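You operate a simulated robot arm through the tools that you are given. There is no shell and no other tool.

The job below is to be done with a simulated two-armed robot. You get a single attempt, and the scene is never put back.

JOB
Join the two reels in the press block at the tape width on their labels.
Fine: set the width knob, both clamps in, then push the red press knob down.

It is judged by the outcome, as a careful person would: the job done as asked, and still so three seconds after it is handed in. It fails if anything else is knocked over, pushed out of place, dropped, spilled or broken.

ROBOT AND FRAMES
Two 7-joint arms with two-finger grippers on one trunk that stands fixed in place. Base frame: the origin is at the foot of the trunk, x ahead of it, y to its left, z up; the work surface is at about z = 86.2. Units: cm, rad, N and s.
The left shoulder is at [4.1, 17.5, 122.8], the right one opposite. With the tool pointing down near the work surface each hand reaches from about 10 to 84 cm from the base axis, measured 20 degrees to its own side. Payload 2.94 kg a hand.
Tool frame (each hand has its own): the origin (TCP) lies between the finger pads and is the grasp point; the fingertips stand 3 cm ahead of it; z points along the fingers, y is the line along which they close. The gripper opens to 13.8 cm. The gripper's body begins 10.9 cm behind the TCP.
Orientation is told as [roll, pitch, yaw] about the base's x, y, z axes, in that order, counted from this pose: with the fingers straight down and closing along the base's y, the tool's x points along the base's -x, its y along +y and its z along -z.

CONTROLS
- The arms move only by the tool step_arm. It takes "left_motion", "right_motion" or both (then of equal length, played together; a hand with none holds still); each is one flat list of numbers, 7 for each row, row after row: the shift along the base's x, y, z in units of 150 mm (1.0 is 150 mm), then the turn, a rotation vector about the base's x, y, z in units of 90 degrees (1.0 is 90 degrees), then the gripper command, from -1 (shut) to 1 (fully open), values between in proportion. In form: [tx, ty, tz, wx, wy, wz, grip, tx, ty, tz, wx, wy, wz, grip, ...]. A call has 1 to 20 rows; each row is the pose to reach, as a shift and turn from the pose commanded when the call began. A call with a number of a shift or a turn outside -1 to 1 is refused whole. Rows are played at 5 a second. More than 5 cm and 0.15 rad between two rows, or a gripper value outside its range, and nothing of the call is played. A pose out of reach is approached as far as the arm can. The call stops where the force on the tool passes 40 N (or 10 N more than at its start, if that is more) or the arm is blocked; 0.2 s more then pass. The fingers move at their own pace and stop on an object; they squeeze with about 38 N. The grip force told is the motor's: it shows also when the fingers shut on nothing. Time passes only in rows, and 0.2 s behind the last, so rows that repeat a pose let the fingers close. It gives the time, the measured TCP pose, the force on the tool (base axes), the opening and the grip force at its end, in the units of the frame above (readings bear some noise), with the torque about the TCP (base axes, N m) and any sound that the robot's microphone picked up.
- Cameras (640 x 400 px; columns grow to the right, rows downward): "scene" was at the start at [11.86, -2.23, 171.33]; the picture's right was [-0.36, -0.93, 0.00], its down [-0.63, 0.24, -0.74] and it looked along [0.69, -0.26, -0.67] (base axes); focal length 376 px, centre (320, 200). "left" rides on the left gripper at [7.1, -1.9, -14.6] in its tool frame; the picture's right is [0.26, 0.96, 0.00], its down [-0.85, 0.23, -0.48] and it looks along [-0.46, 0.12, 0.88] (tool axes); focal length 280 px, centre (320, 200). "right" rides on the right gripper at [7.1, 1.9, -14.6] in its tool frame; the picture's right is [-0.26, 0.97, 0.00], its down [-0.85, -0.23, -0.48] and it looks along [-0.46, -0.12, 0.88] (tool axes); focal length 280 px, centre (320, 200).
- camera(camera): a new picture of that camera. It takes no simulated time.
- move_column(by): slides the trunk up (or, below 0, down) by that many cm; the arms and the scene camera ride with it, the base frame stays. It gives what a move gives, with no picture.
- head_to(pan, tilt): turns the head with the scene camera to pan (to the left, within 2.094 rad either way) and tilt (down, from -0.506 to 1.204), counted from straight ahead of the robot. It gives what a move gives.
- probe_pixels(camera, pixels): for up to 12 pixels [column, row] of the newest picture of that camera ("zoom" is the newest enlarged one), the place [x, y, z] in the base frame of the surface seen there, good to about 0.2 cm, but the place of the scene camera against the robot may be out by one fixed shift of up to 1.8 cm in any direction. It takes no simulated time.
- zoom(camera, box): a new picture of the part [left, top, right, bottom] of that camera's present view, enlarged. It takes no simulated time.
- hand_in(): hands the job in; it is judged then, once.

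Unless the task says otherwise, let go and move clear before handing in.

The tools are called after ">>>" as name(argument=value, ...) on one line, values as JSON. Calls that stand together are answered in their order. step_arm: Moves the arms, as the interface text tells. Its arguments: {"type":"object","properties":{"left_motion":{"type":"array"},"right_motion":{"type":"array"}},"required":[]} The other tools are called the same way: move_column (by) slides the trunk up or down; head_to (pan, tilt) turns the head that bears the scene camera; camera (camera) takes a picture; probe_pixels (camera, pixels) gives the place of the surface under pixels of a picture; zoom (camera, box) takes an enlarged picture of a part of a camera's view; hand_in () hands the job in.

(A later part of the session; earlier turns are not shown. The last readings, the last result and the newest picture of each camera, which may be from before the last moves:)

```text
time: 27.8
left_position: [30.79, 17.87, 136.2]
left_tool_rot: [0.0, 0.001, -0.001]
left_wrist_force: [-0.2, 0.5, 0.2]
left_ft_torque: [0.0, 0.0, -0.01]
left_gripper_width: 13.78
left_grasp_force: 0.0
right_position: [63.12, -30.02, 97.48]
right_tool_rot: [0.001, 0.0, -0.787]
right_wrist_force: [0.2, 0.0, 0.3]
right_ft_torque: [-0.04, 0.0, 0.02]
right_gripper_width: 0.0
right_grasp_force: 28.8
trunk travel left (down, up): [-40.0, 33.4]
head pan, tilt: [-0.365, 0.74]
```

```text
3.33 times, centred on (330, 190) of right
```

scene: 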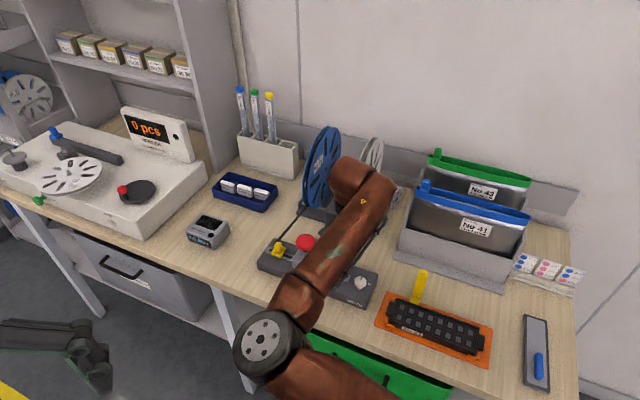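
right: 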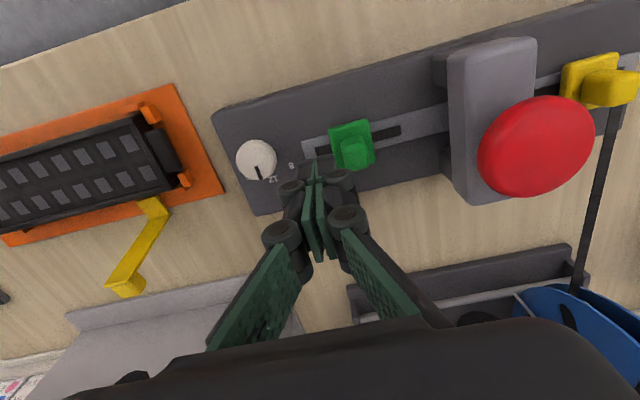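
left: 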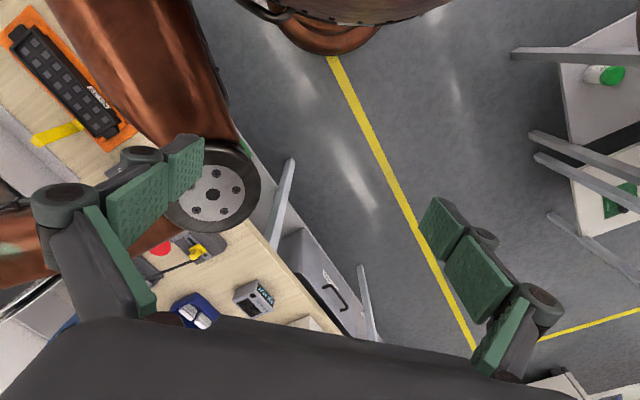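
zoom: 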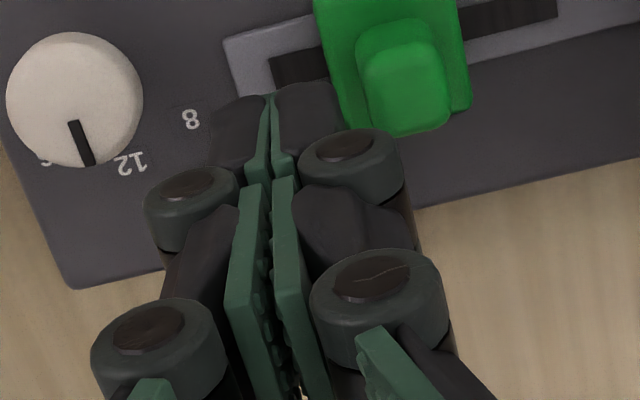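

The knuckles' lower edge lies about 3.5 cm above the fingertips, so with the tips at z≈91.6 they clear the 93.7 handle top. I'll descend to that height and push the handle inward about 1.2 cm, watching the force.

>>> step_arm(right_motion=[0, 0, -0.07, 0, 0, 0, -1, 0, 0, -0.14, 0, 0, 0, -1, 0, 0, -0.19, 0, 0, 0, -1, 0.012, 0.012, -0.19, 0, 0, 0, -1, 0.024, 0.024, -0.19, 0, 0, 0, -1, 0.036, 0.036, -0.19, 0, 0, 0, -1, 0.048, 0.048, -0.19, 0, 0, 0, -1, 0.06, 0.06, -0.19, 0, 0, 0, -1, 0.072, 0.072, -0.19, 0, 0, 0, -1, 0.084, 0.084, -0.19, 0, 0, 0, -1, 0.095, 0.095, -0.19, 0, 0, 0, -1])

>>> camera(camera="right")

>>> zoom(camera="right", box=[240, 60, 440, 220])

```text
time: 30.2
left_position: [30.76, 18.07, 136.21]
left_tool_rot: [-0.001, 0.0, 0.001]
left_wrist_force: [0.2, 0.1, -0.1]
left_ft_torque: [0.04, 0.04, -0.01]
left_gripper_width: 13.78
left_grasp_force: 0.1
right_position: [64.46, -28.72, 94.68]
right_tool_rot: [-0.001, 0.001, -0.785]
right_wrist_force: [-0.8, 0.1, -0.4]
right_ft_torque: [0.01, 0.0, -0.02]
right_gripper_width: 0.0
right_grasp_force: 28.5
trunk travel left (down, up): [-40.0, 33.4]
head pan, tilt: [-0.365, 0.74]
```

```text
taken
```

right: 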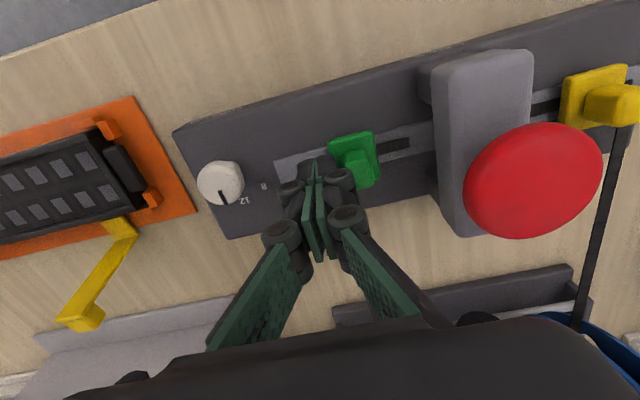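

```text
2.50 times, centred on (340, 140) of right
```

zoom: 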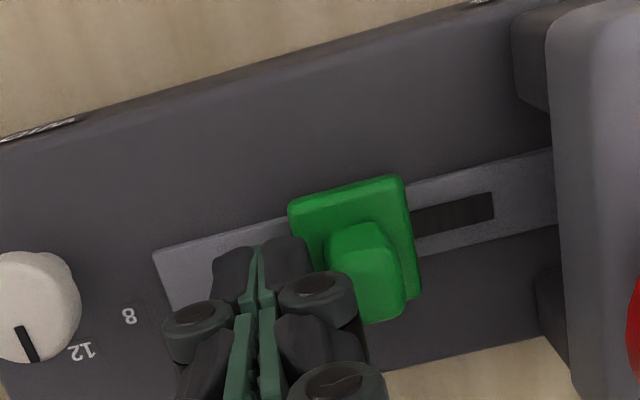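

The fingertips at zoom (310,260) are at or very near the handle and the force is nil. I'll probe the clamp's present place before pushing further.

>>> probe_pixels(camera="zoom", pixels=[[295, 205], [400, 182], [417, 295], [370, 300], [365, 260], [345, 235], [493, 208], [300, 250], [415, 225]])

```text
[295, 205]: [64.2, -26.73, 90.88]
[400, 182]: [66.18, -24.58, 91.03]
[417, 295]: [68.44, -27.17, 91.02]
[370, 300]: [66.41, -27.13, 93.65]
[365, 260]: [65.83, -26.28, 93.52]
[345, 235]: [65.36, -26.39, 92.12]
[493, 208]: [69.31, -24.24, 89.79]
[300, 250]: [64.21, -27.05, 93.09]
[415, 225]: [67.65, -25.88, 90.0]
```

The clamp plate moved about 1.8 cm inward (its outer edge went from s≈24.7 to 26.5), but the visible slot on the press side hardly shrank. I must check whether the whole block has slid, so I'll probe fixed block features again.

>>> probe_pixels(camera="right", pixels=[[220, 180], [222, 195], [242, 201], [263, 186], [276, 162], [285, 190], [437, 140], [412, 143], [174, 132], [228, 238], [480, 60], [530, 180]])

>>> zoom(camera="scene", box=[240, 220, 400, 330])

```text
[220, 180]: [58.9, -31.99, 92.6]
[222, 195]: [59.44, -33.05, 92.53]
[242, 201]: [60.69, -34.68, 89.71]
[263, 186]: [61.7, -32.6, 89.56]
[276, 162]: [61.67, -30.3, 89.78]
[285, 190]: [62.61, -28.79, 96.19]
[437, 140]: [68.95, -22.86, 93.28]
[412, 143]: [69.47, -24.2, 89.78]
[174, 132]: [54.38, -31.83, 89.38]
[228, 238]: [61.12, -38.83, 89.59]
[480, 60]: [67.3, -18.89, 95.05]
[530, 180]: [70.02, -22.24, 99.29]
```

```text
3.64 times, centred on (320, 275) of scene
```

zoom: 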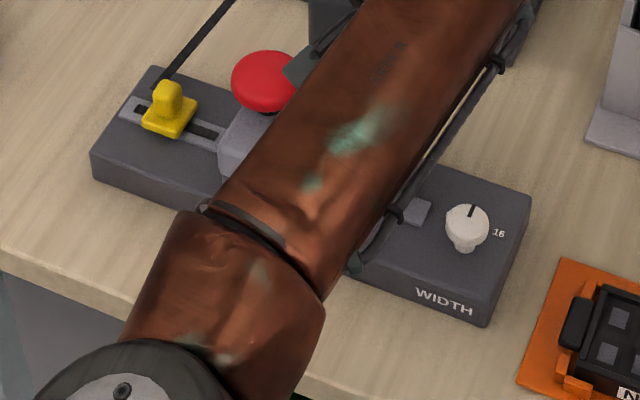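

The fixed features (dial, marks, red knob) haven't moved, so only the clamp slid. The dark strip beyond it is the tape end, which travels with it and is now at s≈32. I'll measure the press bar and red knob edges to know the clearance left.

>>> probe_pixels(camera="right", pixels=[[438, 75], [442, 110], [446, 150], [452, 190], [462, 225], [520, 60], [470, 185], [490, 150], [590, 180], [425, 100], [432, 170], [545, 105]])

>>> zoom(camera="right", box=[380, 30, 640, 240])

```text
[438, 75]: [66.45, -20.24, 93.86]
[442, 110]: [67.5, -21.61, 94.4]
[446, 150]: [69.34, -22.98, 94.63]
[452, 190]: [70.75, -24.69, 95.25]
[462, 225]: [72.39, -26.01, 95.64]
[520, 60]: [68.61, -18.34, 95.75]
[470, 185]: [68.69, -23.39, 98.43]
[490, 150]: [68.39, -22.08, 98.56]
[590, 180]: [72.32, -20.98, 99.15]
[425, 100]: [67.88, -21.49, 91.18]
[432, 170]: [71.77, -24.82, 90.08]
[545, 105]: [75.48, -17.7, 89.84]
```

```text
1.90 times, centred on (510, 135) of right
```

zoom: 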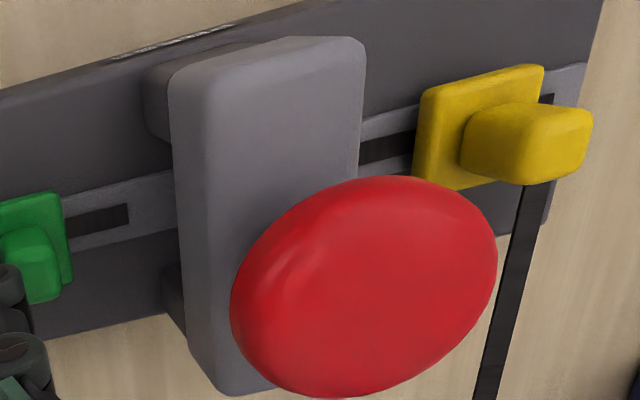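

The bar's inner face is at s≈32.6 and the press centre at s≈34.3, so the green tape end needs about 2.3 cm more. My knuckles will reach only s≈30.3, which leaves clearance. I'll push on 2 cm.

>>> step_arm(right_motion=[0.012, 0.012, 0, 0, 0, 0, -1, 0.024, 0.024, 0, 0, 0, 0, -1, 0.036, 0.036, 0, 0, 0, 0, -1, 0.048, 0.048, 0, 0, 0, 0, -1, 0.06, 0.06, 0, 0, 0, 0, -1, 0.072, 0.072, 0, 0, 0, 0, -1, 0.083, 0.083, 0, 0, 0, 0, -1, 0.094, 0.094, 0, 0, 0, 0, -1])

>>> zoom(camera="right", box=[240, 60, 500, 260])

```text
time: 32.0
left_position: [30.68, 17.93, 136.19]
left_tool_rot: [-0.001, 0.001, 0.001]
left_wrist_force: [0.1, 0.0, -0.6]
left_ft_torque: [-0.01, 0.02, 0.01]
left_gripper_width: 13.79
left_grasp_force: 0.0
right_position: [65.91, -27.22, 94.64]
right_tool_rot: [0.001, 0.0, -0.785]
right_wrist_force: [-0.9, -0.3, -0.9]
right_ft_torque: [-0.01, 0.02, -0.02]
right_gripper_width: 0.0
right_grasp_force: 28.5
trunk travel left (down, up): [-40.0, 33.4]
head pan, tilt: [-0.365, 0.74]
```

```text
2.00 times, centred on (370, 160) of right
```

zoom: 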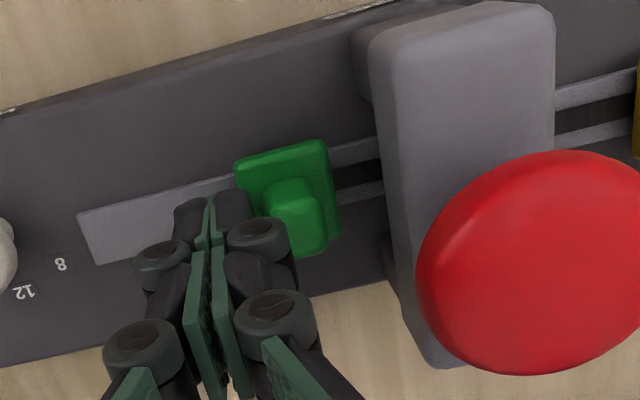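

The clamp has slid further with no resistance, and its tape end has gone under the bar. I'll probe its place and continue in smaller steps to find the stop.

>>> probe_pixels(camera="zoom", pixels=[[240, 160], [322, 143], [338, 235], [300, 245], [310, 215], [360, 190], [365, 165], [395, 180]])

>>> step_arm(right_motion=[0.006, 0.006, 0, 0, 0, 0, -1, 0.012, 0.012, 0, 0, 0, 0, -1, 0.018, 0.018, 0, 0, 0, 0, -1, 0.024, 0.024, 0, 0, 0, 0, -1, 0.03, 0.03, 0, 0, 0, 0, -1, 0.03, 0.03, 0, 0, 0, 0, -1])

>>> zoom(camera="right", box=[240, 60, 500, 260])

```text
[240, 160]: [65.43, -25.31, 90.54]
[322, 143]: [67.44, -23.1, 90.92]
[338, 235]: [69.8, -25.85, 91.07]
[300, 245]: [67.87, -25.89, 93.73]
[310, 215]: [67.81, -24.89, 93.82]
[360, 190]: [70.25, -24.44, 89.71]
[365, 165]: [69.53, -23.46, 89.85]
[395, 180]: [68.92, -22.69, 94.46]
```

```text
time: 33.4
left_position: [30.64, 17.83, 136.3]
left_tool_rot: [0.0, -0.002, -0.001]
left_wrist_force: [0.4, -0.2, 0.1]
left_ft_torque: [-0.02, 0.02, -0.01]
left_gripper_width: 13.83
left_grasp_force: 0.0
right_position: [66.4, -26.82, 94.68]
right_tool_rot: [0.0, -0.001, -0.785]
right_wrist_force: [-1.5, 0.1, 0.0]
right_ft_torque: [0.0, -0.02, -0.01]
right_gripper_width: 0.0
right_grasp_force: 28.8
trunk travel left (down, up): [-40.0, 33.4]
head pan, tilt: [-0.365, 0.74]
```

```text
2.00 times, centred on (370, 160) of right
```

zoom: 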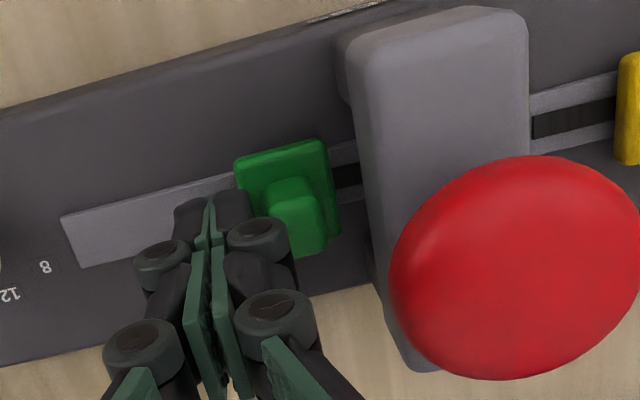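

The clamp's inner edge is now at about s≈31.85 and there is still no stop. I'll continue in 1 mm steps, watching for a force.

>>> step_arm(right_motion=[0.005, 0.005, 0, 0, 0, 0, -1, 0.01, 0.01, 0, 0, 0, 0, -1, 0.015, 0.015, 0, 0, 0, 0, -1, 0.02, 0.02, 0, 0, 0, 0, -1, 0.02, 0.02, 0, 0, 0, 0, -1])

>>> zoom(camera="right", box=[240, 60, 500, 260])

>>> probe_pixels(camera="zoom", pixels=[[240, 160], [322, 143], [338, 235], [318, 215], [345, 175], [355, 100], [375, 300], [540, 110]])

```text
time: 34.6
left_position: [30.65, 17.72, 136.24]
left_tool_rot: [0.001, 0.002, -0.001]
left_wrist_force: [0.5, 0.6, 0.0]
left_ft_torque: [0.01, 0.05, -0.01]
left_gripper_width: 13.81
left_grasp_force: 0.1
right_position: [66.41, -26.72, 94.67]
right_tool_rot: [-0.002, 0.002, -0.788]
right_wrist_force: [-6.9, -7.7, -0.4]
right_ft_torque: [-0.05, 0.05, -0.03]
right_gripper_width: 0.01
right_grasp_force: 28.6
trunk travel left (down, up): [-40.0, 33.4]
head pan, tilt: [-0.365, 0.74]
```

```text
2.00 times, centred on (370, 160) of right
```

zoom: 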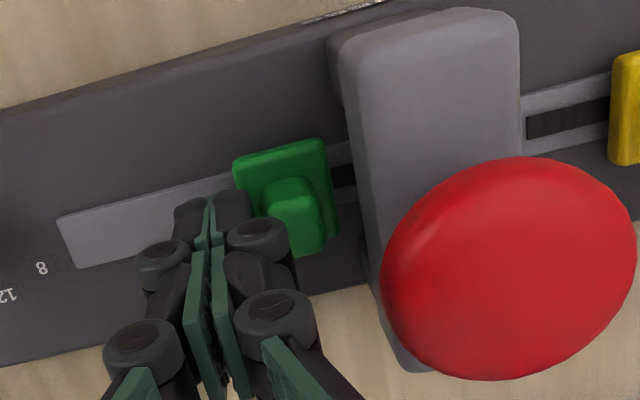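

```text
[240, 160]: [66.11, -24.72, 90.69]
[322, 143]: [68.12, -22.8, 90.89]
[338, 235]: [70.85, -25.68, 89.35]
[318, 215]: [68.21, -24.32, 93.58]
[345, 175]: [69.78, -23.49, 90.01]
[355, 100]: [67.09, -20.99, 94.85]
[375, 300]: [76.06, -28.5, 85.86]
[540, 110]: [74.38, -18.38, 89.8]
```

There is now about 10 N against the push along the slot, and the hand has stopped advancing, so the green clamp is at its stop. I'll back off 0.6 cm and lift, then check the clamp and measure where the reels stand.

>>> step_arm(right_motion=[-0.015, -0.015, 0, 0, 0, 0, -1, -0.03, -0.03, 0, 0, 0, 0, -1, -0.04, -0.04, 0, 0, 0, 0, -1, -0.04, -0.04, 0.1, 0, 0, 0, -1, -0.04, -0.04, 0.25, 0, 0, 0, -1, -0.04, -0.04, 0.4, 0, 0, 0, -1, -0.04, -0.04, 0.6, 0, 0, 0, -1, -0.04, -0.04, 0.8, 0, 0, 0, -1, -0.04, -0.04, 0.95, 0, 0, 0, -1])

>>> camera(camera="right")

>>> camera(camera="scene")

>>> probe_pixels(camera="scene", pixels=[[325, 135], [315, 170], [308, 195], [318, 200], [375, 145], [372, 165], [280, 248], [305, 241], [335, 270], [362, 283]])

```text
time: 36.6
left_position: [30.61, 18.02, 136.34]
left_tool_rot: [0.001, 0.0, 0.0]
left_wrist_force: [-0.6, 0.2, -0.6]
left_ft_torque: [0.02, 0.02, 0.01]
left_gripper_width: 13.79
left_grasp_force: 0.1
right_position: [65.94, -26.99, 108.81]
right_tool_rot: [0.0, -0.001, -0.786]
right_wrist_force: [0.0, -0.2, -1.0]
right_ft_torque: [0.01, 0.02, 0.03]
right_gripper_width: 0.0
right_grasp_force: 27.9
trunk travel left (down, up): [-40.0, 33.4]
head pan, tilt: [-0.365, 0.74]
```

```text
taken
```

right: 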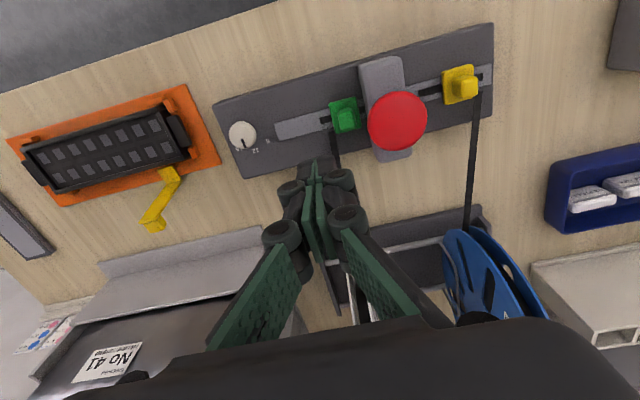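

```text
taken
```

scene: 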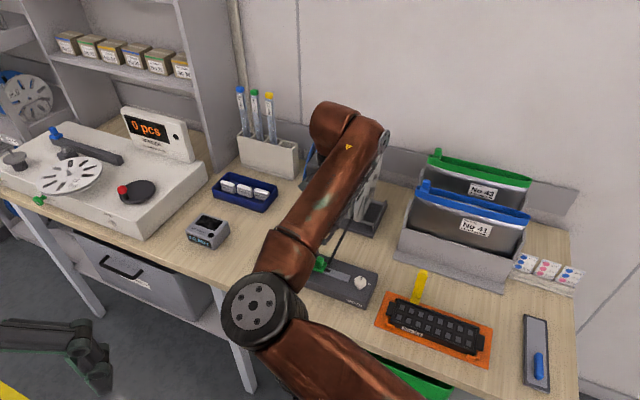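

```text
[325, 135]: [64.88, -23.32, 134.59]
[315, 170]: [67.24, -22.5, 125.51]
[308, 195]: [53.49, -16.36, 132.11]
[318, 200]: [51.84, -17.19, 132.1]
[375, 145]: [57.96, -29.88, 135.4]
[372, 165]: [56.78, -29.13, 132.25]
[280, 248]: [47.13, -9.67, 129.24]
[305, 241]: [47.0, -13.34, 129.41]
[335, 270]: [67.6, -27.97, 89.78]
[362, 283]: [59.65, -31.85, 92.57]
```

The green clamp stays in (right view 345,115). Now I'll zoom on the block and probe the yellow clamp and the reels for clearance.

>>> zoom(camera="right", box=[310, 20, 510, 180])

>>> probe_pixels(camera="zoom", pixels=[[65, 260], [145, 240], [165, 335], [435, 160], [508, 145], [530, 240], [455, 260], [485, 195], [510, 185], [545, 220], [540, 245], [575, 180]])

>>> probe_pixels(camera="right", pixels=[[452, 240], [480, 235], [500, 260], [520, 300], [470, 290], [448, 300], [470, 215], [470, 160], [355, 285], [330, 280], [400, 235], [485, 215]])

```text
2.50 times, centred on (410, 100) of right
```

zoom: 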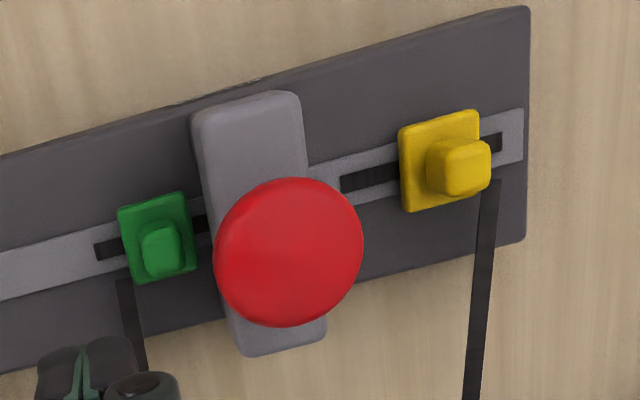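

```text
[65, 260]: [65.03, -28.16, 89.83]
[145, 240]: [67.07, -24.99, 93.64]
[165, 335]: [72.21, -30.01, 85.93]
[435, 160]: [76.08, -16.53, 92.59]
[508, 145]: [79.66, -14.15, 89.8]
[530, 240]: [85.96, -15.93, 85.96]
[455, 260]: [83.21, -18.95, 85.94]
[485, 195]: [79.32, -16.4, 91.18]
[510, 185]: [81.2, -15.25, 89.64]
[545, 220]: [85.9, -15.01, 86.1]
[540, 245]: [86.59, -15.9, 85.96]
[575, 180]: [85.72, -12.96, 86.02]
```

```text
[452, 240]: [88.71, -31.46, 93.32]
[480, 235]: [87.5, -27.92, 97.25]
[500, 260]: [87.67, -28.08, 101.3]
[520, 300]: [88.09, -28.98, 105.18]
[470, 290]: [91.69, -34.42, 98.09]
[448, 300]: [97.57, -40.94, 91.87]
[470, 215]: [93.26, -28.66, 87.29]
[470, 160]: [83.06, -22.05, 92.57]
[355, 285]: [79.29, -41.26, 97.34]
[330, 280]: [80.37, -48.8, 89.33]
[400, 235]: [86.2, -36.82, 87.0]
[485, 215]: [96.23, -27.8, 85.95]
```

The reels stand at t≥81, about 15 cm beyond the slot, so they aren't in the way. The yellow tape leaves from the clamp's outer far corner. I'll move at the present height (tips at z≈106) over to the outer side of the yellow clamp.

>>> step_arm(right_motion=[0.104, 0.108, 0, 0, 0, 0, -1, 0.208, 0.216, 0, 0, 0, 0, -1, 0.312, 0.324, 0, 0, 0, 0, -1, 0.416, 0.432, 0, 0, 0, 0, -1, 0.52, 0.54, 0, 0, 0, 0, -1, 0.624, 0.648, 0, 0, 0, 0, -1, 0.728, 0.757, 0, 0, 0, 0, -1, 0.831, 0.865, 0, 0, 0, 0, -1, 0.831, 0.865, 0, 0, 0, 0, -1])

>>> camera(camera="right")

>>> zoom(camera="right", box=[180, 80, 380, 240])

>>> camera(camera="scene")

```text
time: 38.6
left_position: [30.7, 17.9, 136.25]
left_tool_rot: [-0.001, -0.001, 0.001]
left_wrist_force: [0.6, 0.1, 0.1]
left_ft_torque: [0.0, 0.01, -0.02]
left_gripper_width: 13.78
left_grasp_force: 0.1
right_position: [66.79, -26.19, 108.93]
right_tool_rot: [0.0, 0.0, -0.785]
right_wrist_force: [0.9, -0.1, 0.6]
right_ft_torque: [0.04, 0.0, 0.0]
right_gripper_width: 0.0
right_grasp_force: 28.0
right hand out of reach, approached as far as the arm can: row 1, 2, 3, 4, 5, 6, 7, 8, 9
trunk travel left (down, up): [-40.0, 33.4]
head pan, tilt: [-0.365, 0.74]
```

```text
taken
```

right: 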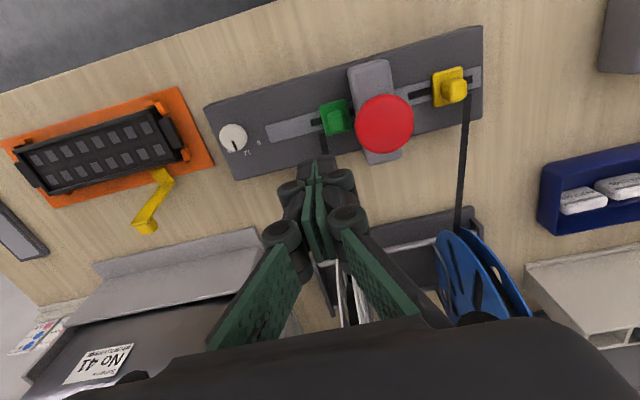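

```text
2.50 times, centred on (280, 160) of right
```

zoom: 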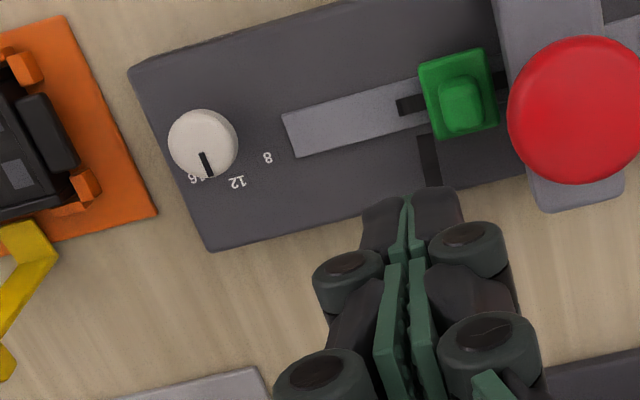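

```text
taken
```

scene: 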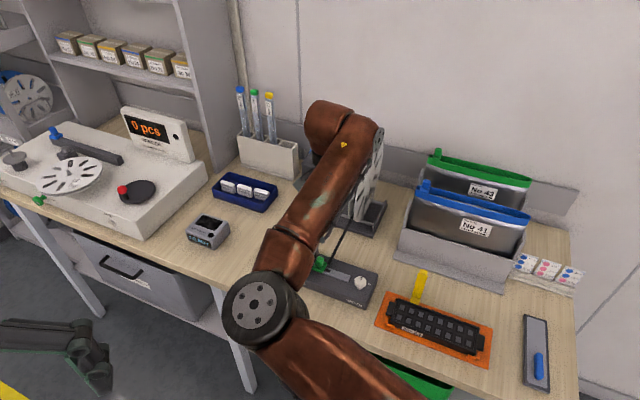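

At yaw -45° the hand could not get past (66.8,-26.2), so that yaw is too far off the arm's heading there. I'll turn back to yaw 0 and then go over the red knob (tips at z≈106) to the outer side of the yellow clamp. There a finger corner can push the handle.

>>> step_arm(right_motion=[0, 0, 0, 0, 0, 0.083, -1, 0, 0, 0, 0, 0, 0.167, -1, 0, 0, 0, 0, 0, 0.25, -1, 0, 0, 0, 0, 0, 0.333, -1, 0, 0, 0, 0, 0, 0.417, -1, 0, 0, 0, 0, 0, 0.5, -1, 0.1, 0.102, 0, 0, 0, 0.5, -1, 0.2, 0.203, 0, 0, 0, 0.5, -1, 0.3, 0.305, 0, 0, 0, 0.5, -1, 0.4, 0.406, 0, 0, 0, 0.5, -1, 0.5, 0.508, 0, 0, 0, 0.5, -1, 0.6, 0.61, 0, 0, 0, 0.5, -1, 0.7, 0.711, -0.1, 0, 0, 0.5, -1, 0.8, 0.813, -0.2, 0, 0, 0.5, -1, 0.8, 0.813, -0.3, 0, 0, 0.5, -1])

>>> camera(camera="right")

>>> zoom(camera="right", box=[180, 60, 420, 240])

>>> camera(camera="scene")

```text
time: 41.8
left_position: [30.58, 17.97, 136.21]
left_tool_rot: [-0.002, 0.001, -0.001]
left_wrist_force: [-0.6, 0.0, -0.3]
left_ft_torque: [-0.04, 0.01, 0.0]
left_gripper_width: 13.81
left_grasp_force: 0.2
right_position: [78.47, -13.89, 103.99]
right_tool_rot: [0.0, 0.0, 0.0]
right_wrist_force: [-0.9, 0.5, 0.1]
right_ft_torque: [-0.02, 0.0, -0.01]
right_gripper_width: 0.0
right_grasp_force: 28.7
trunk travel left (down, up): [-40.0, 33.4]
head pan, tilt: [-0.365, 0.74]
```

```text
taken
```

right: 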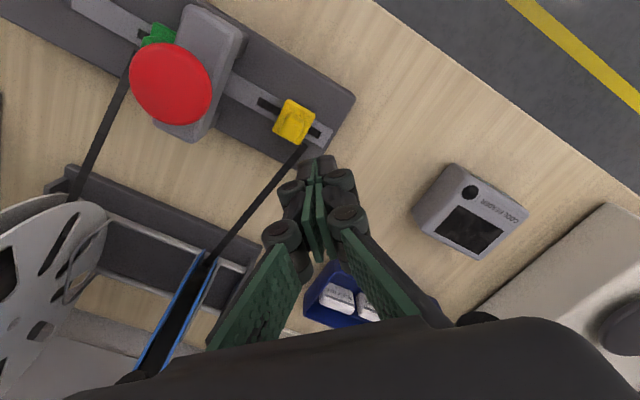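

```text
2.22 times, centred on (300, 150) of right
```

zoom: 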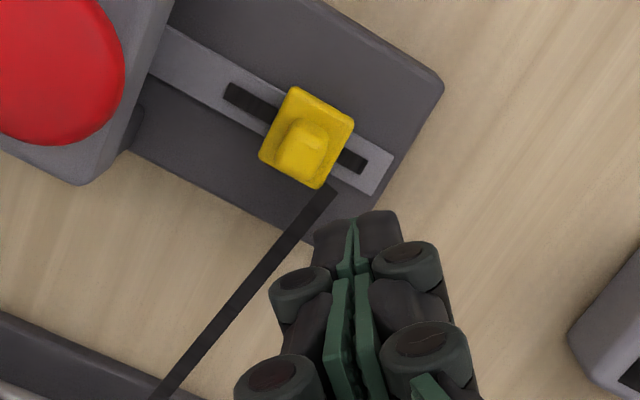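

```text
taken
```

scene: 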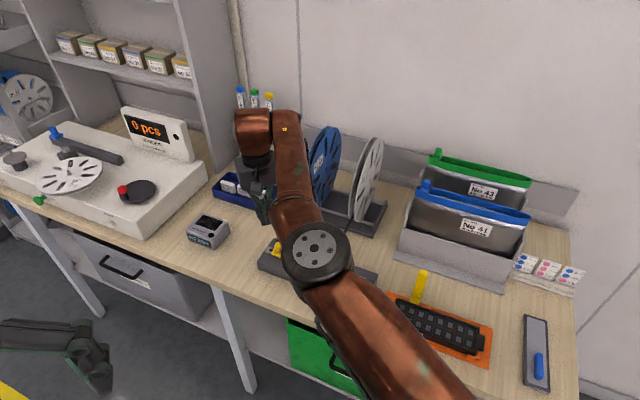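

The hand is now over the outer side of the yellow clamp at (78.5,-13.9,104). I'll probe the yellow plate corners, its handle and the tape.

>>> probe_pixels(camera="zoom", pixels=[[297, 92], [348, 120], [318, 184], [264, 155], [302, 160], [320, 150], [280, 160], [305, 125], [328, 200], [228, 95], [363, 165], [280, 260]])

>>> zoom(camera="right", box=[260, 80, 350, 160])

```text
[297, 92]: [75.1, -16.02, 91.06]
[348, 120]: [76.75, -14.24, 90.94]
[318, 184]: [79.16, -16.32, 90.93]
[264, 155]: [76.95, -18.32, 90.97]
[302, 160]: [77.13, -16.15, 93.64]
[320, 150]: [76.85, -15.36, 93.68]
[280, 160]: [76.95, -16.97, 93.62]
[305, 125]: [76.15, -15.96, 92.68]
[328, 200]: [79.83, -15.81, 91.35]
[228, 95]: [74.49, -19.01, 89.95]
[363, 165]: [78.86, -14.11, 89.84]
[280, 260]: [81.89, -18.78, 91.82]
```

```text
5.00 times, centred on (305, 120) of right
```

zoom: 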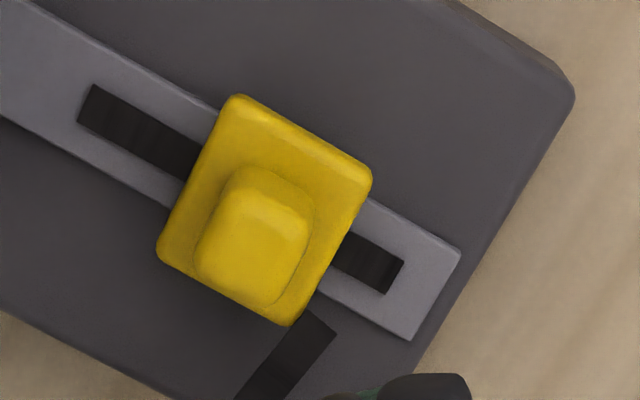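

The yellow plate spans s≈41.6–44.3, with its handle at s≈42.1–43.8 and t≈65–66.8. The tape leaves at t>67.5. I'll shift slightly outward to (79.1,-13.8) and descend until the tips are about level with the handle top, then check.

>>> step_arm(right_motion=[0.022, 0.003, 0, 0, 0, 0, -1, 0.044, 0.007, 0, 0, 0, 0, -1, 0.044, 0.007, -0.1, 0, 0, 0, -1, 0.044, 0.007, -0.2, 0, 0, 0, -1, 0.044, 0.007, -0.3, 0, 0, 0, -1, 0.044, 0.007, -0.4, 0, 0, 0, -1, 0.044, 0.007, -0.5, 0, 0, 0, -1, 0.044, 0.007, -0.5, 0, 0, 0, -1])

>>> camera(camera="right")

>>> zoom(camera="right", box=[220, 80, 380, 200])

>>> zoom(camera="scene", box=[220, 160, 360, 290])

```text
time: 43.6
left_position: [30.61, 17.91, 136.33]
left_tool_rot: [-0.001, 0.001, -0.001]
left_wrist_force: [-0.1, 0.3, 0.6]
left_ft_torque: [0.01, 0.01, 0.01]
left_gripper_width: 13.81
left_grasp_force: 0.1
right_position: [79.09, -13.89, 96.53]
right_tool_rot: [0.0, 0.0, 0.0]
right_wrist_force: [1.0, 0.2, 0.3]
right_ft_torque: [0.01, 0.0, -0.01]
right_gripper_width: 0.0
right_grasp_force: 28.2
trunk travel left (down, up): [-40.0, 33.4]
head pan, tilt: [-0.365, 0.74]
```

```text
taken
```

right: 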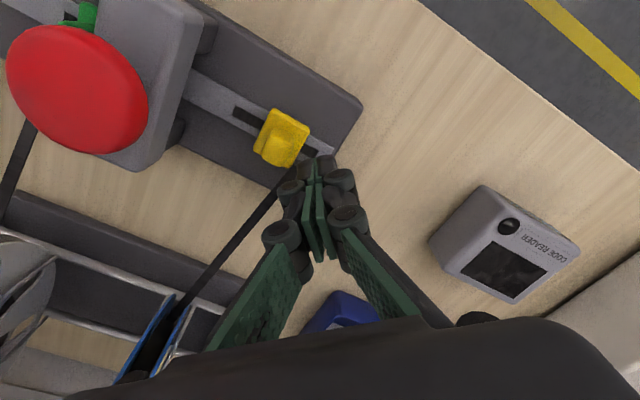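

```text
3.33 times, centred on (300, 140) of right
```

zoom: 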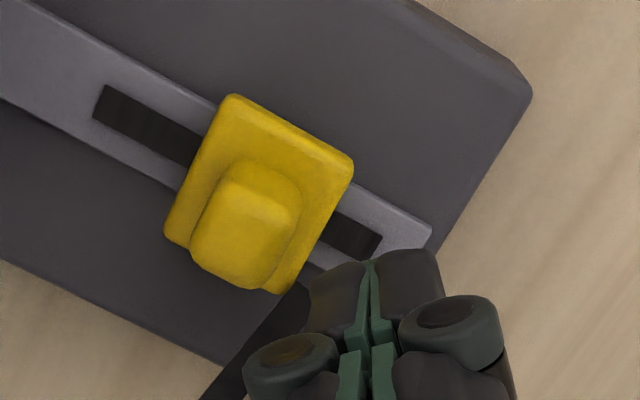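

```text
3.08 times, centred on (290, 225) of scene
```

zoom: 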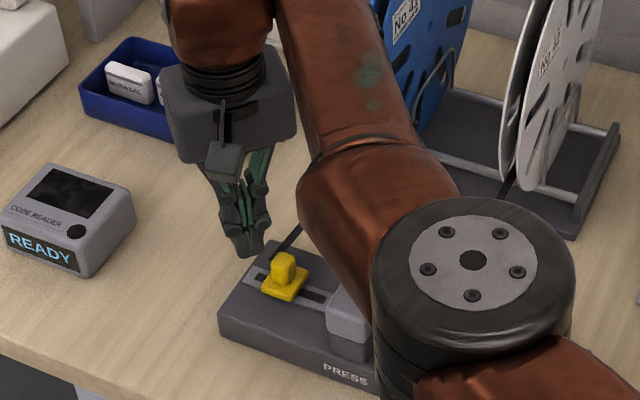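

The fingers stand clear outside the yellow handle (zoom 340–440, 255), and the tape passes beside and below them. I'll descend to tip height 91.6 and push inward about 2.5 cm in small steps.

>>> step_arm(right_motion=[0, 0, -0.065, 0, 0, 0, -1, 0, 0, -0.127, 0, 0, 0, -1, -0.012, -0.012, -0.127, 0, 0, 0, -1, -0.024, -0.024, -0.127, 0, 0, 0, -1, -0.036, -0.036, -0.127, 0, 0, 0, -1, -0.048, -0.048, -0.127, 0, 0, 0, -1, -0.06, -0.06, -0.127, 0, 0, 0, -1, -0.072, -0.072, -0.127, 0, 0, 0, -1, -0.084, -0.084, -0.127, 0, 0, 0, -1, -0.096, -0.096, -0.127, 0, 0, 0, -1, -0.108, -0.108, -0.127, 0, 0, 0, -1, -0.118, -0.118, -0.127, 0, 0, 0, -1])

>>> zoom(camera="right", box=[180, 60, 380, 210])

>>> zoom(camera="scene", box=[220, 160, 360, 290])

```text
time: 46.2
left_position: [30.69, 17.82, 136.23]
left_tool_rot: [0.001, 0.0, -0.001]
left_wrist_force: [-0.7, -0.5, 0.8]
left_ft_torque: [0.02, 0.06, -0.02]
left_gripper_width: 13.82
left_grasp_force: 0.0
right_position: [77.47, -15.63, 94.69]
right_tool_rot: [0.001, -0.001, -0.001]
right_wrist_force: [-0.6, 0.9, 0.6]
right_ft_torque: [0.0, -0.01, 0.01]
right_gripper_width: 0.01
right_grasp_force: 28.5
trunk travel left (down, up): [-40.0, 33.4]
head pan, tilt: [-0.365, 0.74]
```

```text
2.67 times, centred on (280, 135) of right
```

zoom: 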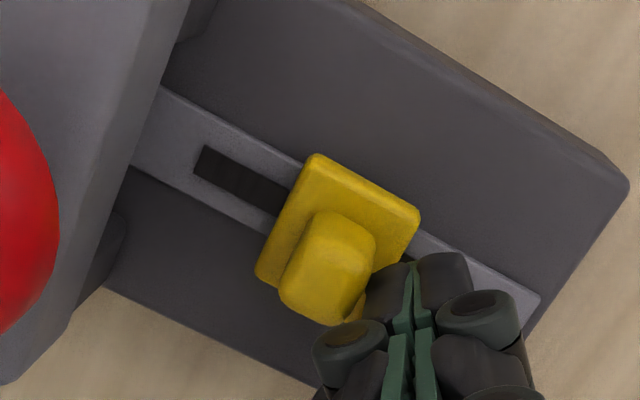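

```text
3.08 times, centred on (290, 225) of scene
```

zoom: 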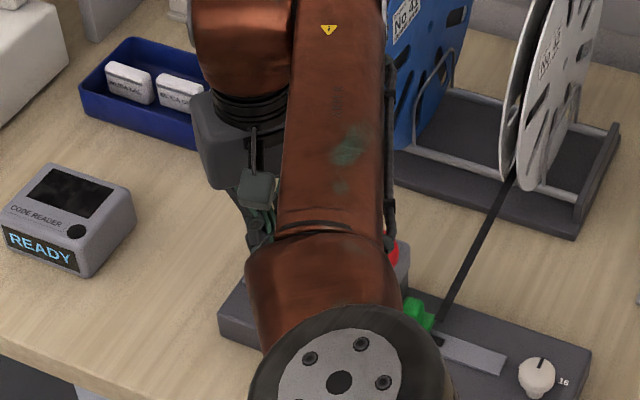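

The yellow clamp is sliding in (about 1.6 cm so far) without resistance. I'll push on another 2.4 cm.

>>> step_arm(right_motion=[-0.0113, -0.0113, 0, 0, 0, 0, -1, -0.0226, -0.0226, 0, 0, 0, 0, -1, -0.0339, -0.0339, 0, 0, 0, 0, -1, -0.0452, -0.0452, 0, 0, 0, 0, -1, -0.0565, -0.0565, 0, 0, 0, 0, -1, -0.0678, -0.0678, 0, 0, 0, 0, -1, -0.0791, -0.0791, 0, 0, 0, 0, -1, -0.0904, -0.0904, 0, 0, 0, 0, -1, -0.1017, -0.1017, 0, 0, 0, 0, -1, -0.113, -0.113, 0, 0, 0, 0, -1])

>>> zoom(camera="right", box=[180, 60, 380, 210])

```text
time: 48.4
left_position: [30.6, 17.87, 136.33]
left_tool_rot: [0.001, 0.0, 0.0]
left_wrist_force: [-0.2, -0.2, -0.1]
left_ft_torque: [-0.02, 0.03, 0.01]
left_gripper_width: 13.79
left_grasp_force: 0.0
right_position: [75.68, -17.36, 94.72]
right_tool_rot: [0.001, 0.001, -0.001]
right_wrist_force: [-0.2, 0.2, 0.3]
right_ft_torque: [0.02, 0.0, 0.0]
right_gripper_width: 0.0
right_grasp_force: 28.0
trunk travel left (down, up): [-40.0, 33.4]
head pan, tilt: [-0.365, 0.74]
```

```text
2.67 times, centred on (280, 135) of right
```

zoom: 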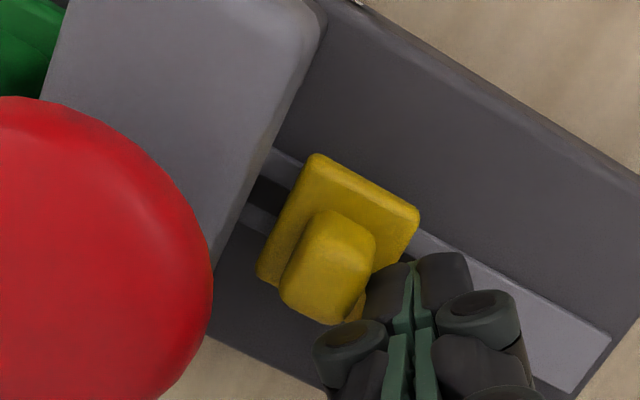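

The yellow clamp is nearly in (zoom 320,240, its tape end already under the bar). I'll go on in 1.3 mm steps to find its stop.

>>> step_arm(right_motion=[-0.006, -0.006, 0, 0, 0, 0, -1, -0.012, -0.012, 0, 0, 0, 0, -1, -0.018, -0.018, 0, 0, 0, 0, -1, -0.024, -0.024, 0, 0, 0, 0, -1, -0.024, -0.024, 0, 0, 0, 0, -1])

```text
time: 49.6
left_position: [30.71, 17.99, 136.24]
left_tool_rot: [-0.001, 0.002, 0.001]
left_wrist_force: [0.4, 0.1, 0.0]
left_ft_torque: [-0.01, 0.0, 0.0]
left_gripper_width: 13.79
left_grasp_force: 0.1
right_position: [75.55, -17.41, 94.7]
right_tool_rot: [0.001, 0.0, 0.002]
right_wrist_force: [7.9, 5.8, 1.0]
right_ft_torque: [0.04, -0.15, 0.06]
right_gripper_width: 0.01
right_grasp_force: 28.3
trunk travel left (down, up): [-40.0, 33.4]
head pan, tilt: [-0.365, 0.74]
```

There is about 10 N against the push and the hand has stopped, so the yellow clamp is at its stop. I'll back off, lift well above the red knob and check both clamps.

>>> step_arm(right_motion=[0.015, 0.015, 0, 0, 0, 0, -1, 0.03, 0.03, 0, 0, 0, 0, -1, 0.05, 0.05, 0, 0, 0, 0, -1, 0.05, 0.05, 0.1, 0, 0, 0, -1, 0.05, 0.05, 0.25, 0, 0, 0, -1, 0.05, 0.05, 0.4, 0, 0, 0, -1, 0.05, 0.05, 0.6, 0, 0, 0, -1, 0.05, 0.05, 0.8, 0, 0, 0, -1, 0.05, 0.05, 1.0, 0, 0, 0, -1])

>>> camera(camera="right")

>>> zoom(camera="right", box=[140, 40, 360, 190])

```text
time: 51.6
left_position: [30.57, 17.83, 136.22]
left_tool_rot: [0.001, -0.001, 0.0]
left_wrist_force: [0.4, -0.6, -0.8]
left_ft_torque: [0.0, -0.02, -0.04]
left_gripper_width: 13.79
left_grasp_force: 0.0
right_position: [75.93, -17.02, 109.87]
right_tool_rot: [0.0, -0.002, -0.001]
right_wrist_force: [0.2, 0.4, -0.9]
right_ft_torque: [0.01, -0.04, 0.02]
right_gripper_width: 0.03
right_grasp_force: 28.9
trunk travel left (down, up): [-40.0, 33.4]
head pan, tilt: [-0.365, 0.74]
```

```text
taken
```

right: 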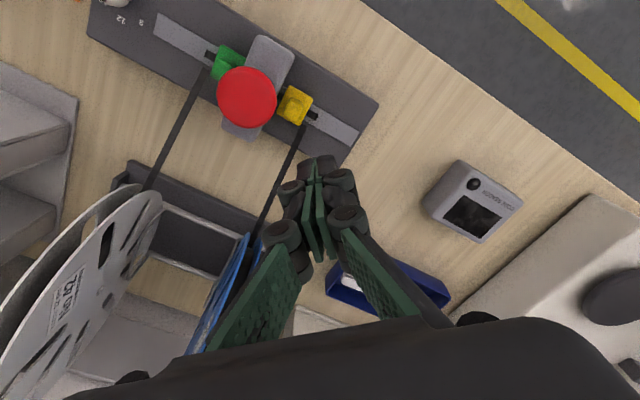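

```text
2.67 times, centred on (250, 115) of right
```

zoom: 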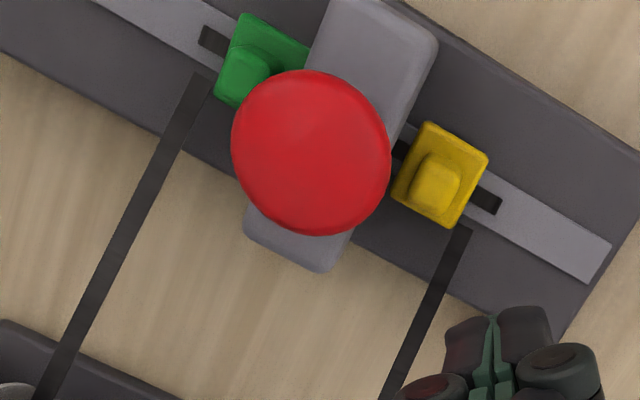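

Both clamps now stand close to the press (green at zoom 262,65 and yellow at 440,175). I'll probe them and the red knob before pressing.

>>> probe_pixels(camera="zoom", pixels=[[243, 18], [219, 95], [430, 125], [484, 155], [452, 222], [396, 195], [312, 152], [235, 150], [388, 160], [310, 75], [320, 232], [300, 150]])

```text
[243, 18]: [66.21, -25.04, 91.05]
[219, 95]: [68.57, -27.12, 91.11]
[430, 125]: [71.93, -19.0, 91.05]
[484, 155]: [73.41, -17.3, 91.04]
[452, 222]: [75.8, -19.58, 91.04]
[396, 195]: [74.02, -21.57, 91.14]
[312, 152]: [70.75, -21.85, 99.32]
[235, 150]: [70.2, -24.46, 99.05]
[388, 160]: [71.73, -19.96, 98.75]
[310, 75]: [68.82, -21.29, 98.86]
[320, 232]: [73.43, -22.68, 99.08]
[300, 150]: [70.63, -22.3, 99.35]
```

Both clamps have travelled the same 4.4 cm to their stops. The red knob's centre is about (71.0,-22.1) with its top at 99.4. I'll bring the shut fingers over it and down to just above the knob.

>>> step_arm(right_motion=[-0.084, -0.085, 0, 0, 0, 0, -1, -0.168, -0.17, 0, 0, 0, 0, -1, -0.252, -0.256, 0, 0, 0, 0, -1, -0.333, -0.34, 0, 0, 0, 0, -1, -0.333, -0.34, -0.1, 0, 0, 0, -1, -0.333, -0.34, -0.2, 0, 0, 0, -1, -0.333, -0.34, -0.3, 0, 0, 0, -1, -0.333, -0.34, -0.4, 0, 0, 0, -1, -0.333, -0.34, -0.45, 0, 0, 0, -1, -0.333, -0.34, -0.45, 0, 0, 0, -1])

>>> camera(camera="right")

>>> zoom(camera="right", box=[220, 90, 420, 240])

>>> zoom(camera="scene", box=[240, 160, 380, 290])

```text
time: 53.8
left_position: [30.65, 17.89, 136.14]
left_tool_rot: [0.0, -0.001, -0.001]
left_wrist_force: [0.8, 0.1, 0.5]
left_ft_torque: [-0.01, 0.01, 0.02]
left_gripper_width: 13.79
left_grasp_force: 0.1
right_position: [71.22, -22.01, 102.88]
right_tool_rot: [0.0, 0.0, -0.001]
right_wrist_force: [-0.3, -1.0, -0.6]
right_ft_torque: [-0.03, 0.0, 0.02]
right_gripper_width: 0.02
right_grasp_force: 28.6
trunk travel left (down, up): [-40.0, 33.4]
head pan, tilt: [-0.365, 0.74]
```

```text
taken
```

right: 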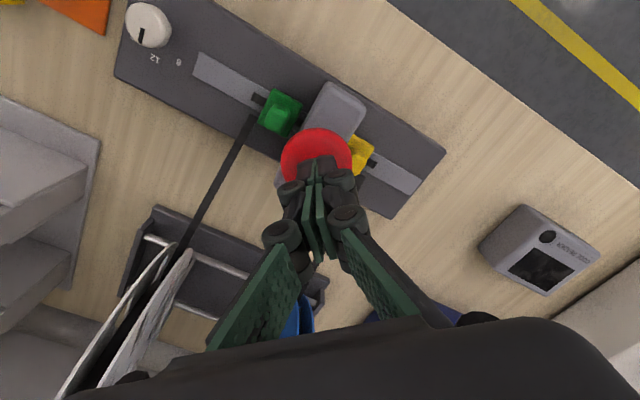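

```text
2.67 times, centred on (320, 165) of right
```

zoom: 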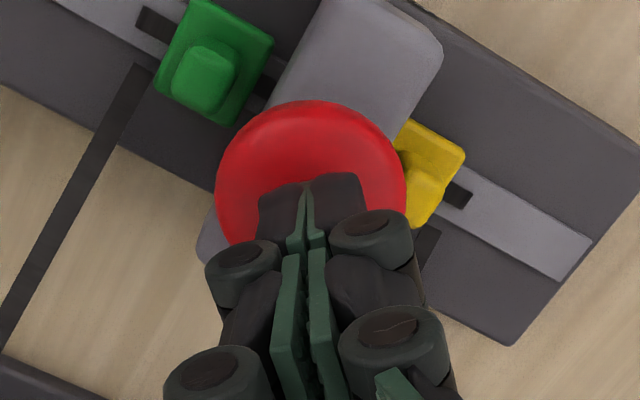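

```text
3.08 times, centred on (310, 225) of scene
```

zoom: 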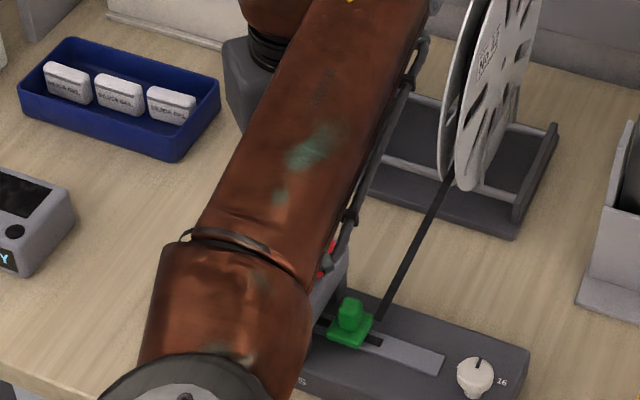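

The fingertips are centred over the red knob at (71.2,-22.0), with the tips about 0.5 cm above it. I'll press down in 1.5 mm steps, watching the force and listening for a sound.

>>> step_arm(right_motion=[-0.01, 0, -0.01, 0, 0, 0, -1, -0.01, 0, -0.02, 0, 0, 0, -1, -0.01, 0, -0.03, 0, 0, 0, -1, -0.01, 0, -0.04, 0, 0, 0, -1, -0.01, 0, -0.05, 0, 0, 0, -1, -0.01, 0, -0.06, 0, 0, 0, -1, -0.01, 0, -0.07, 0, 0, 0, -1, -0.01, 0, -0.08, 0, 0, 0, -1])

>>> zoom(camera="right", box=[220, 90, 420, 240])

```text
time: 55.6
left_position: [30.61, 17.89, 136.22]
left_tool_rot: [-0.001, -0.001, -0.001]
left_wrist_force: [0.0, 0.7, 0.8]
left_ft_torque: [0.03, 0.01, -0.02]
left_gripper_width: 13.8
left_grasp_force: 0.1
right_position: [70.89, -22.02, 101.76]
right_tool_rot: [0.001, 0.0, -0.001]
right_wrist_force: [0.5, 0.6, 2.2]
right_ft_torque: [-0.04, 0.02, -0.02]
right_gripper_width: 0.0
right_grasp_force: 28.7
trunk travel left (down, up): [-40.0, 33.4]
head pan, tilt: [-0.365, 0.74]
```

```text
2.67 times, centred on (320, 165) of right
```

zoom: 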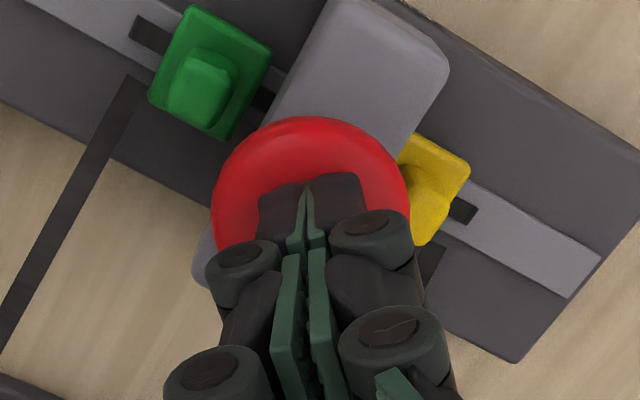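

The tool feels about 2 N, so the knob is starting down against a light spring. I'll keep pressing in small steps.

>>> step_arm(right_motion=[0, 0, -0.01, 0, 0, 0, -1, 0, 0, -0.02, 0, 0, 0, -1, 0, 0, -0.03, 0, 0, 0, -1, 0, 0, -0.04, 0, 0, 0, -1, 0, 0, -0.05, 0, 0, 0, -1, 0, 0, -0.06, 0, 0, 0, -1, 0, 0, -0.07, 0, 0, 0, -1, 0, 0, -0.08, 0, 0, 0, -1])

>>> zoom(camera="right", box=[220, 90, 420, 240])

```text
time: 57.4
left_position: [30.56, 17.9, 136.22]
left_tool_rot: [-0.001, -0.001, -0.001]
left_wrist_force: [-0.1, 1.0, 1.1]
left_ft_torque: [-0.02, 0.02, 0.04]
left_gripper_width: 13.77
left_grasp_force: 0.0
right_position: [71.02, -21.94, 100.57]
right_tool_rot: [0.002, -0.001, -0.001]
right_wrist_force: [1.6, 0.5, 7.1]
right_ft_torque: [0.03, -0.05, 0.06]
right_gripper_width: 0.0
right_grasp_force: 29.0
trunk travel left (down, up): [-40.0, 33.4]
head pan, tilt: [-0.365, 0.74]
heard: click
```

```text
2.67 times, centred on (320, 165) of right
```

zoom: 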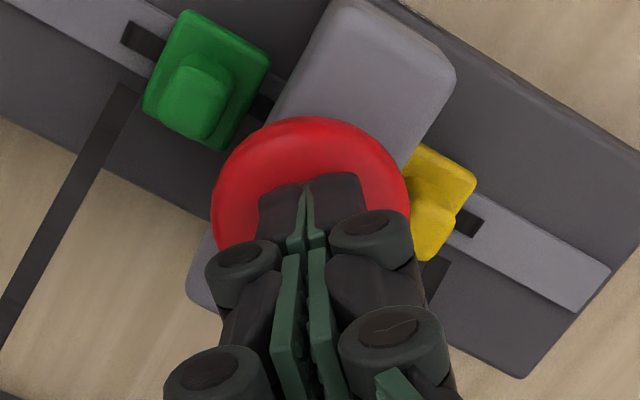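

I heard a click with the knob pressed about 1.8 cm and about 7 N on the tool. I'll press 2 mm further and hold briefly to be sure it is fully down.

>>> step_arm(right_motion=[0, 0, -0.007, 0, 0, 0, -1, 0, 0, -0.014, 0, 0, 0, -1, 0, 0, -0.014, 0, 0, 0, -1, 0, 0, -0.014, 0, 0, 0, -1, 0, 0, -0.014, 0, 0, 0, -1])

```text
time: 58.6
left_position: [30.59, 17.82, 136.3]
left_tool_rot: [-0.001, -0.001, 0.0]
left_wrist_force: [1.2, -0.5, -0.1]
left_ft_torque: [0.02, -0.03, 0.0]
left_gripper_width: 13.82
left_grasp_force: 0.1
right_position: [70.9, -21.93, 100.38]
right_tool_rot: [-0.002, 0.0, 0.0]
right_wrist_force: [4.6, -0.2, 12.8]
right_ft_torque: [-0.09, -0.13, -0.06]
right_gripper_width: 0.01
right_grasp_force: 28.3
trunk travel left (down, up): [-40.0, 33.4]
head pan, tilt: [-0.365, 0.74]
```

The force rose to 12.8 N over 2 mm, so the knob is against its bottom stop. I'll lift straight up and move clear, then look at the result.

>>> step_arm(right_motion=[0, 0, 0.05, 0, 0, 0, -1, 0, 0, 0.1, 0, 0, 0, -1, 0, 0, 0.2, 0, 0, 0, -1, 0, 0, 0.3, 0, 0, 0, -1, 0, 0, 0.45, 0, 0, 0, -1, 0, 0, 0.6, 0, 0, 0, -1, 0, 0, 0.75, 0, 0, 0, -1])

>>> camera(camera="right")

>>> zoom(camera="right", box=[140, 40, 440, 240])

```text
time: 60.2
left_position: [30.61, 17.88, 136.28]
left_tool_rot: [0.0, 0.0, -0.001]
left_wrist_force: [-0.7, 1.0, 0.9]
left_ft_torque: [-0.01, -0.01, 0.0]
left_gripper_width: 13.79
left_grasp_force: 0.1
right_position: [70.96, -21.87, 111.76]
right_tool_rot: [0.0, 0.001, 0.0]
right_wrist_force: [-0.8, -0.7, 0.6]
right_ft_torque: [-0.04, -0.01, 0.0]
right_gripper_width: 0.0
right_grasp_force: 28.6
trunk travel left (down, up): [-40.0, 33.4]
head pan, tilt: [-0.365, 0.74]
```

```text
taken
```

right: 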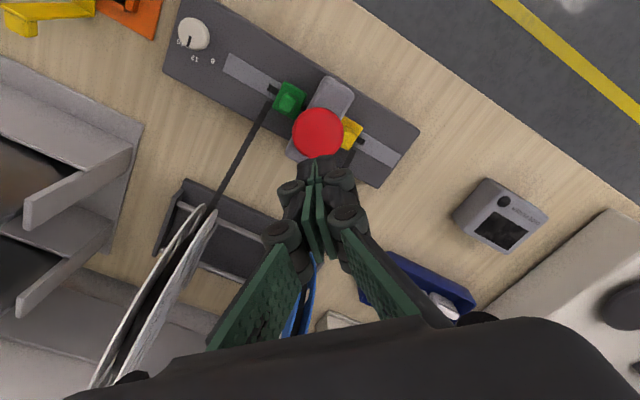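

```text
2.00 times, centred on (290, 140) of right
```

zoom: 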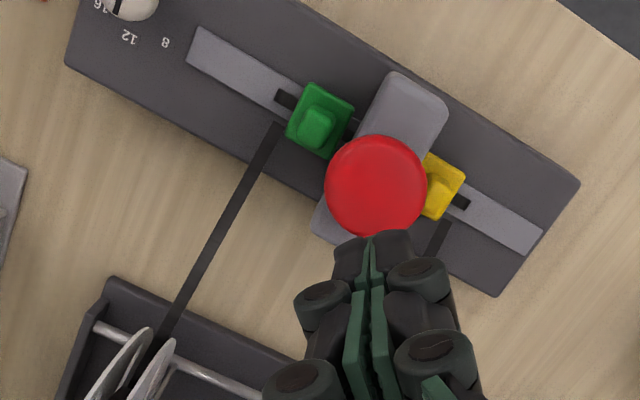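

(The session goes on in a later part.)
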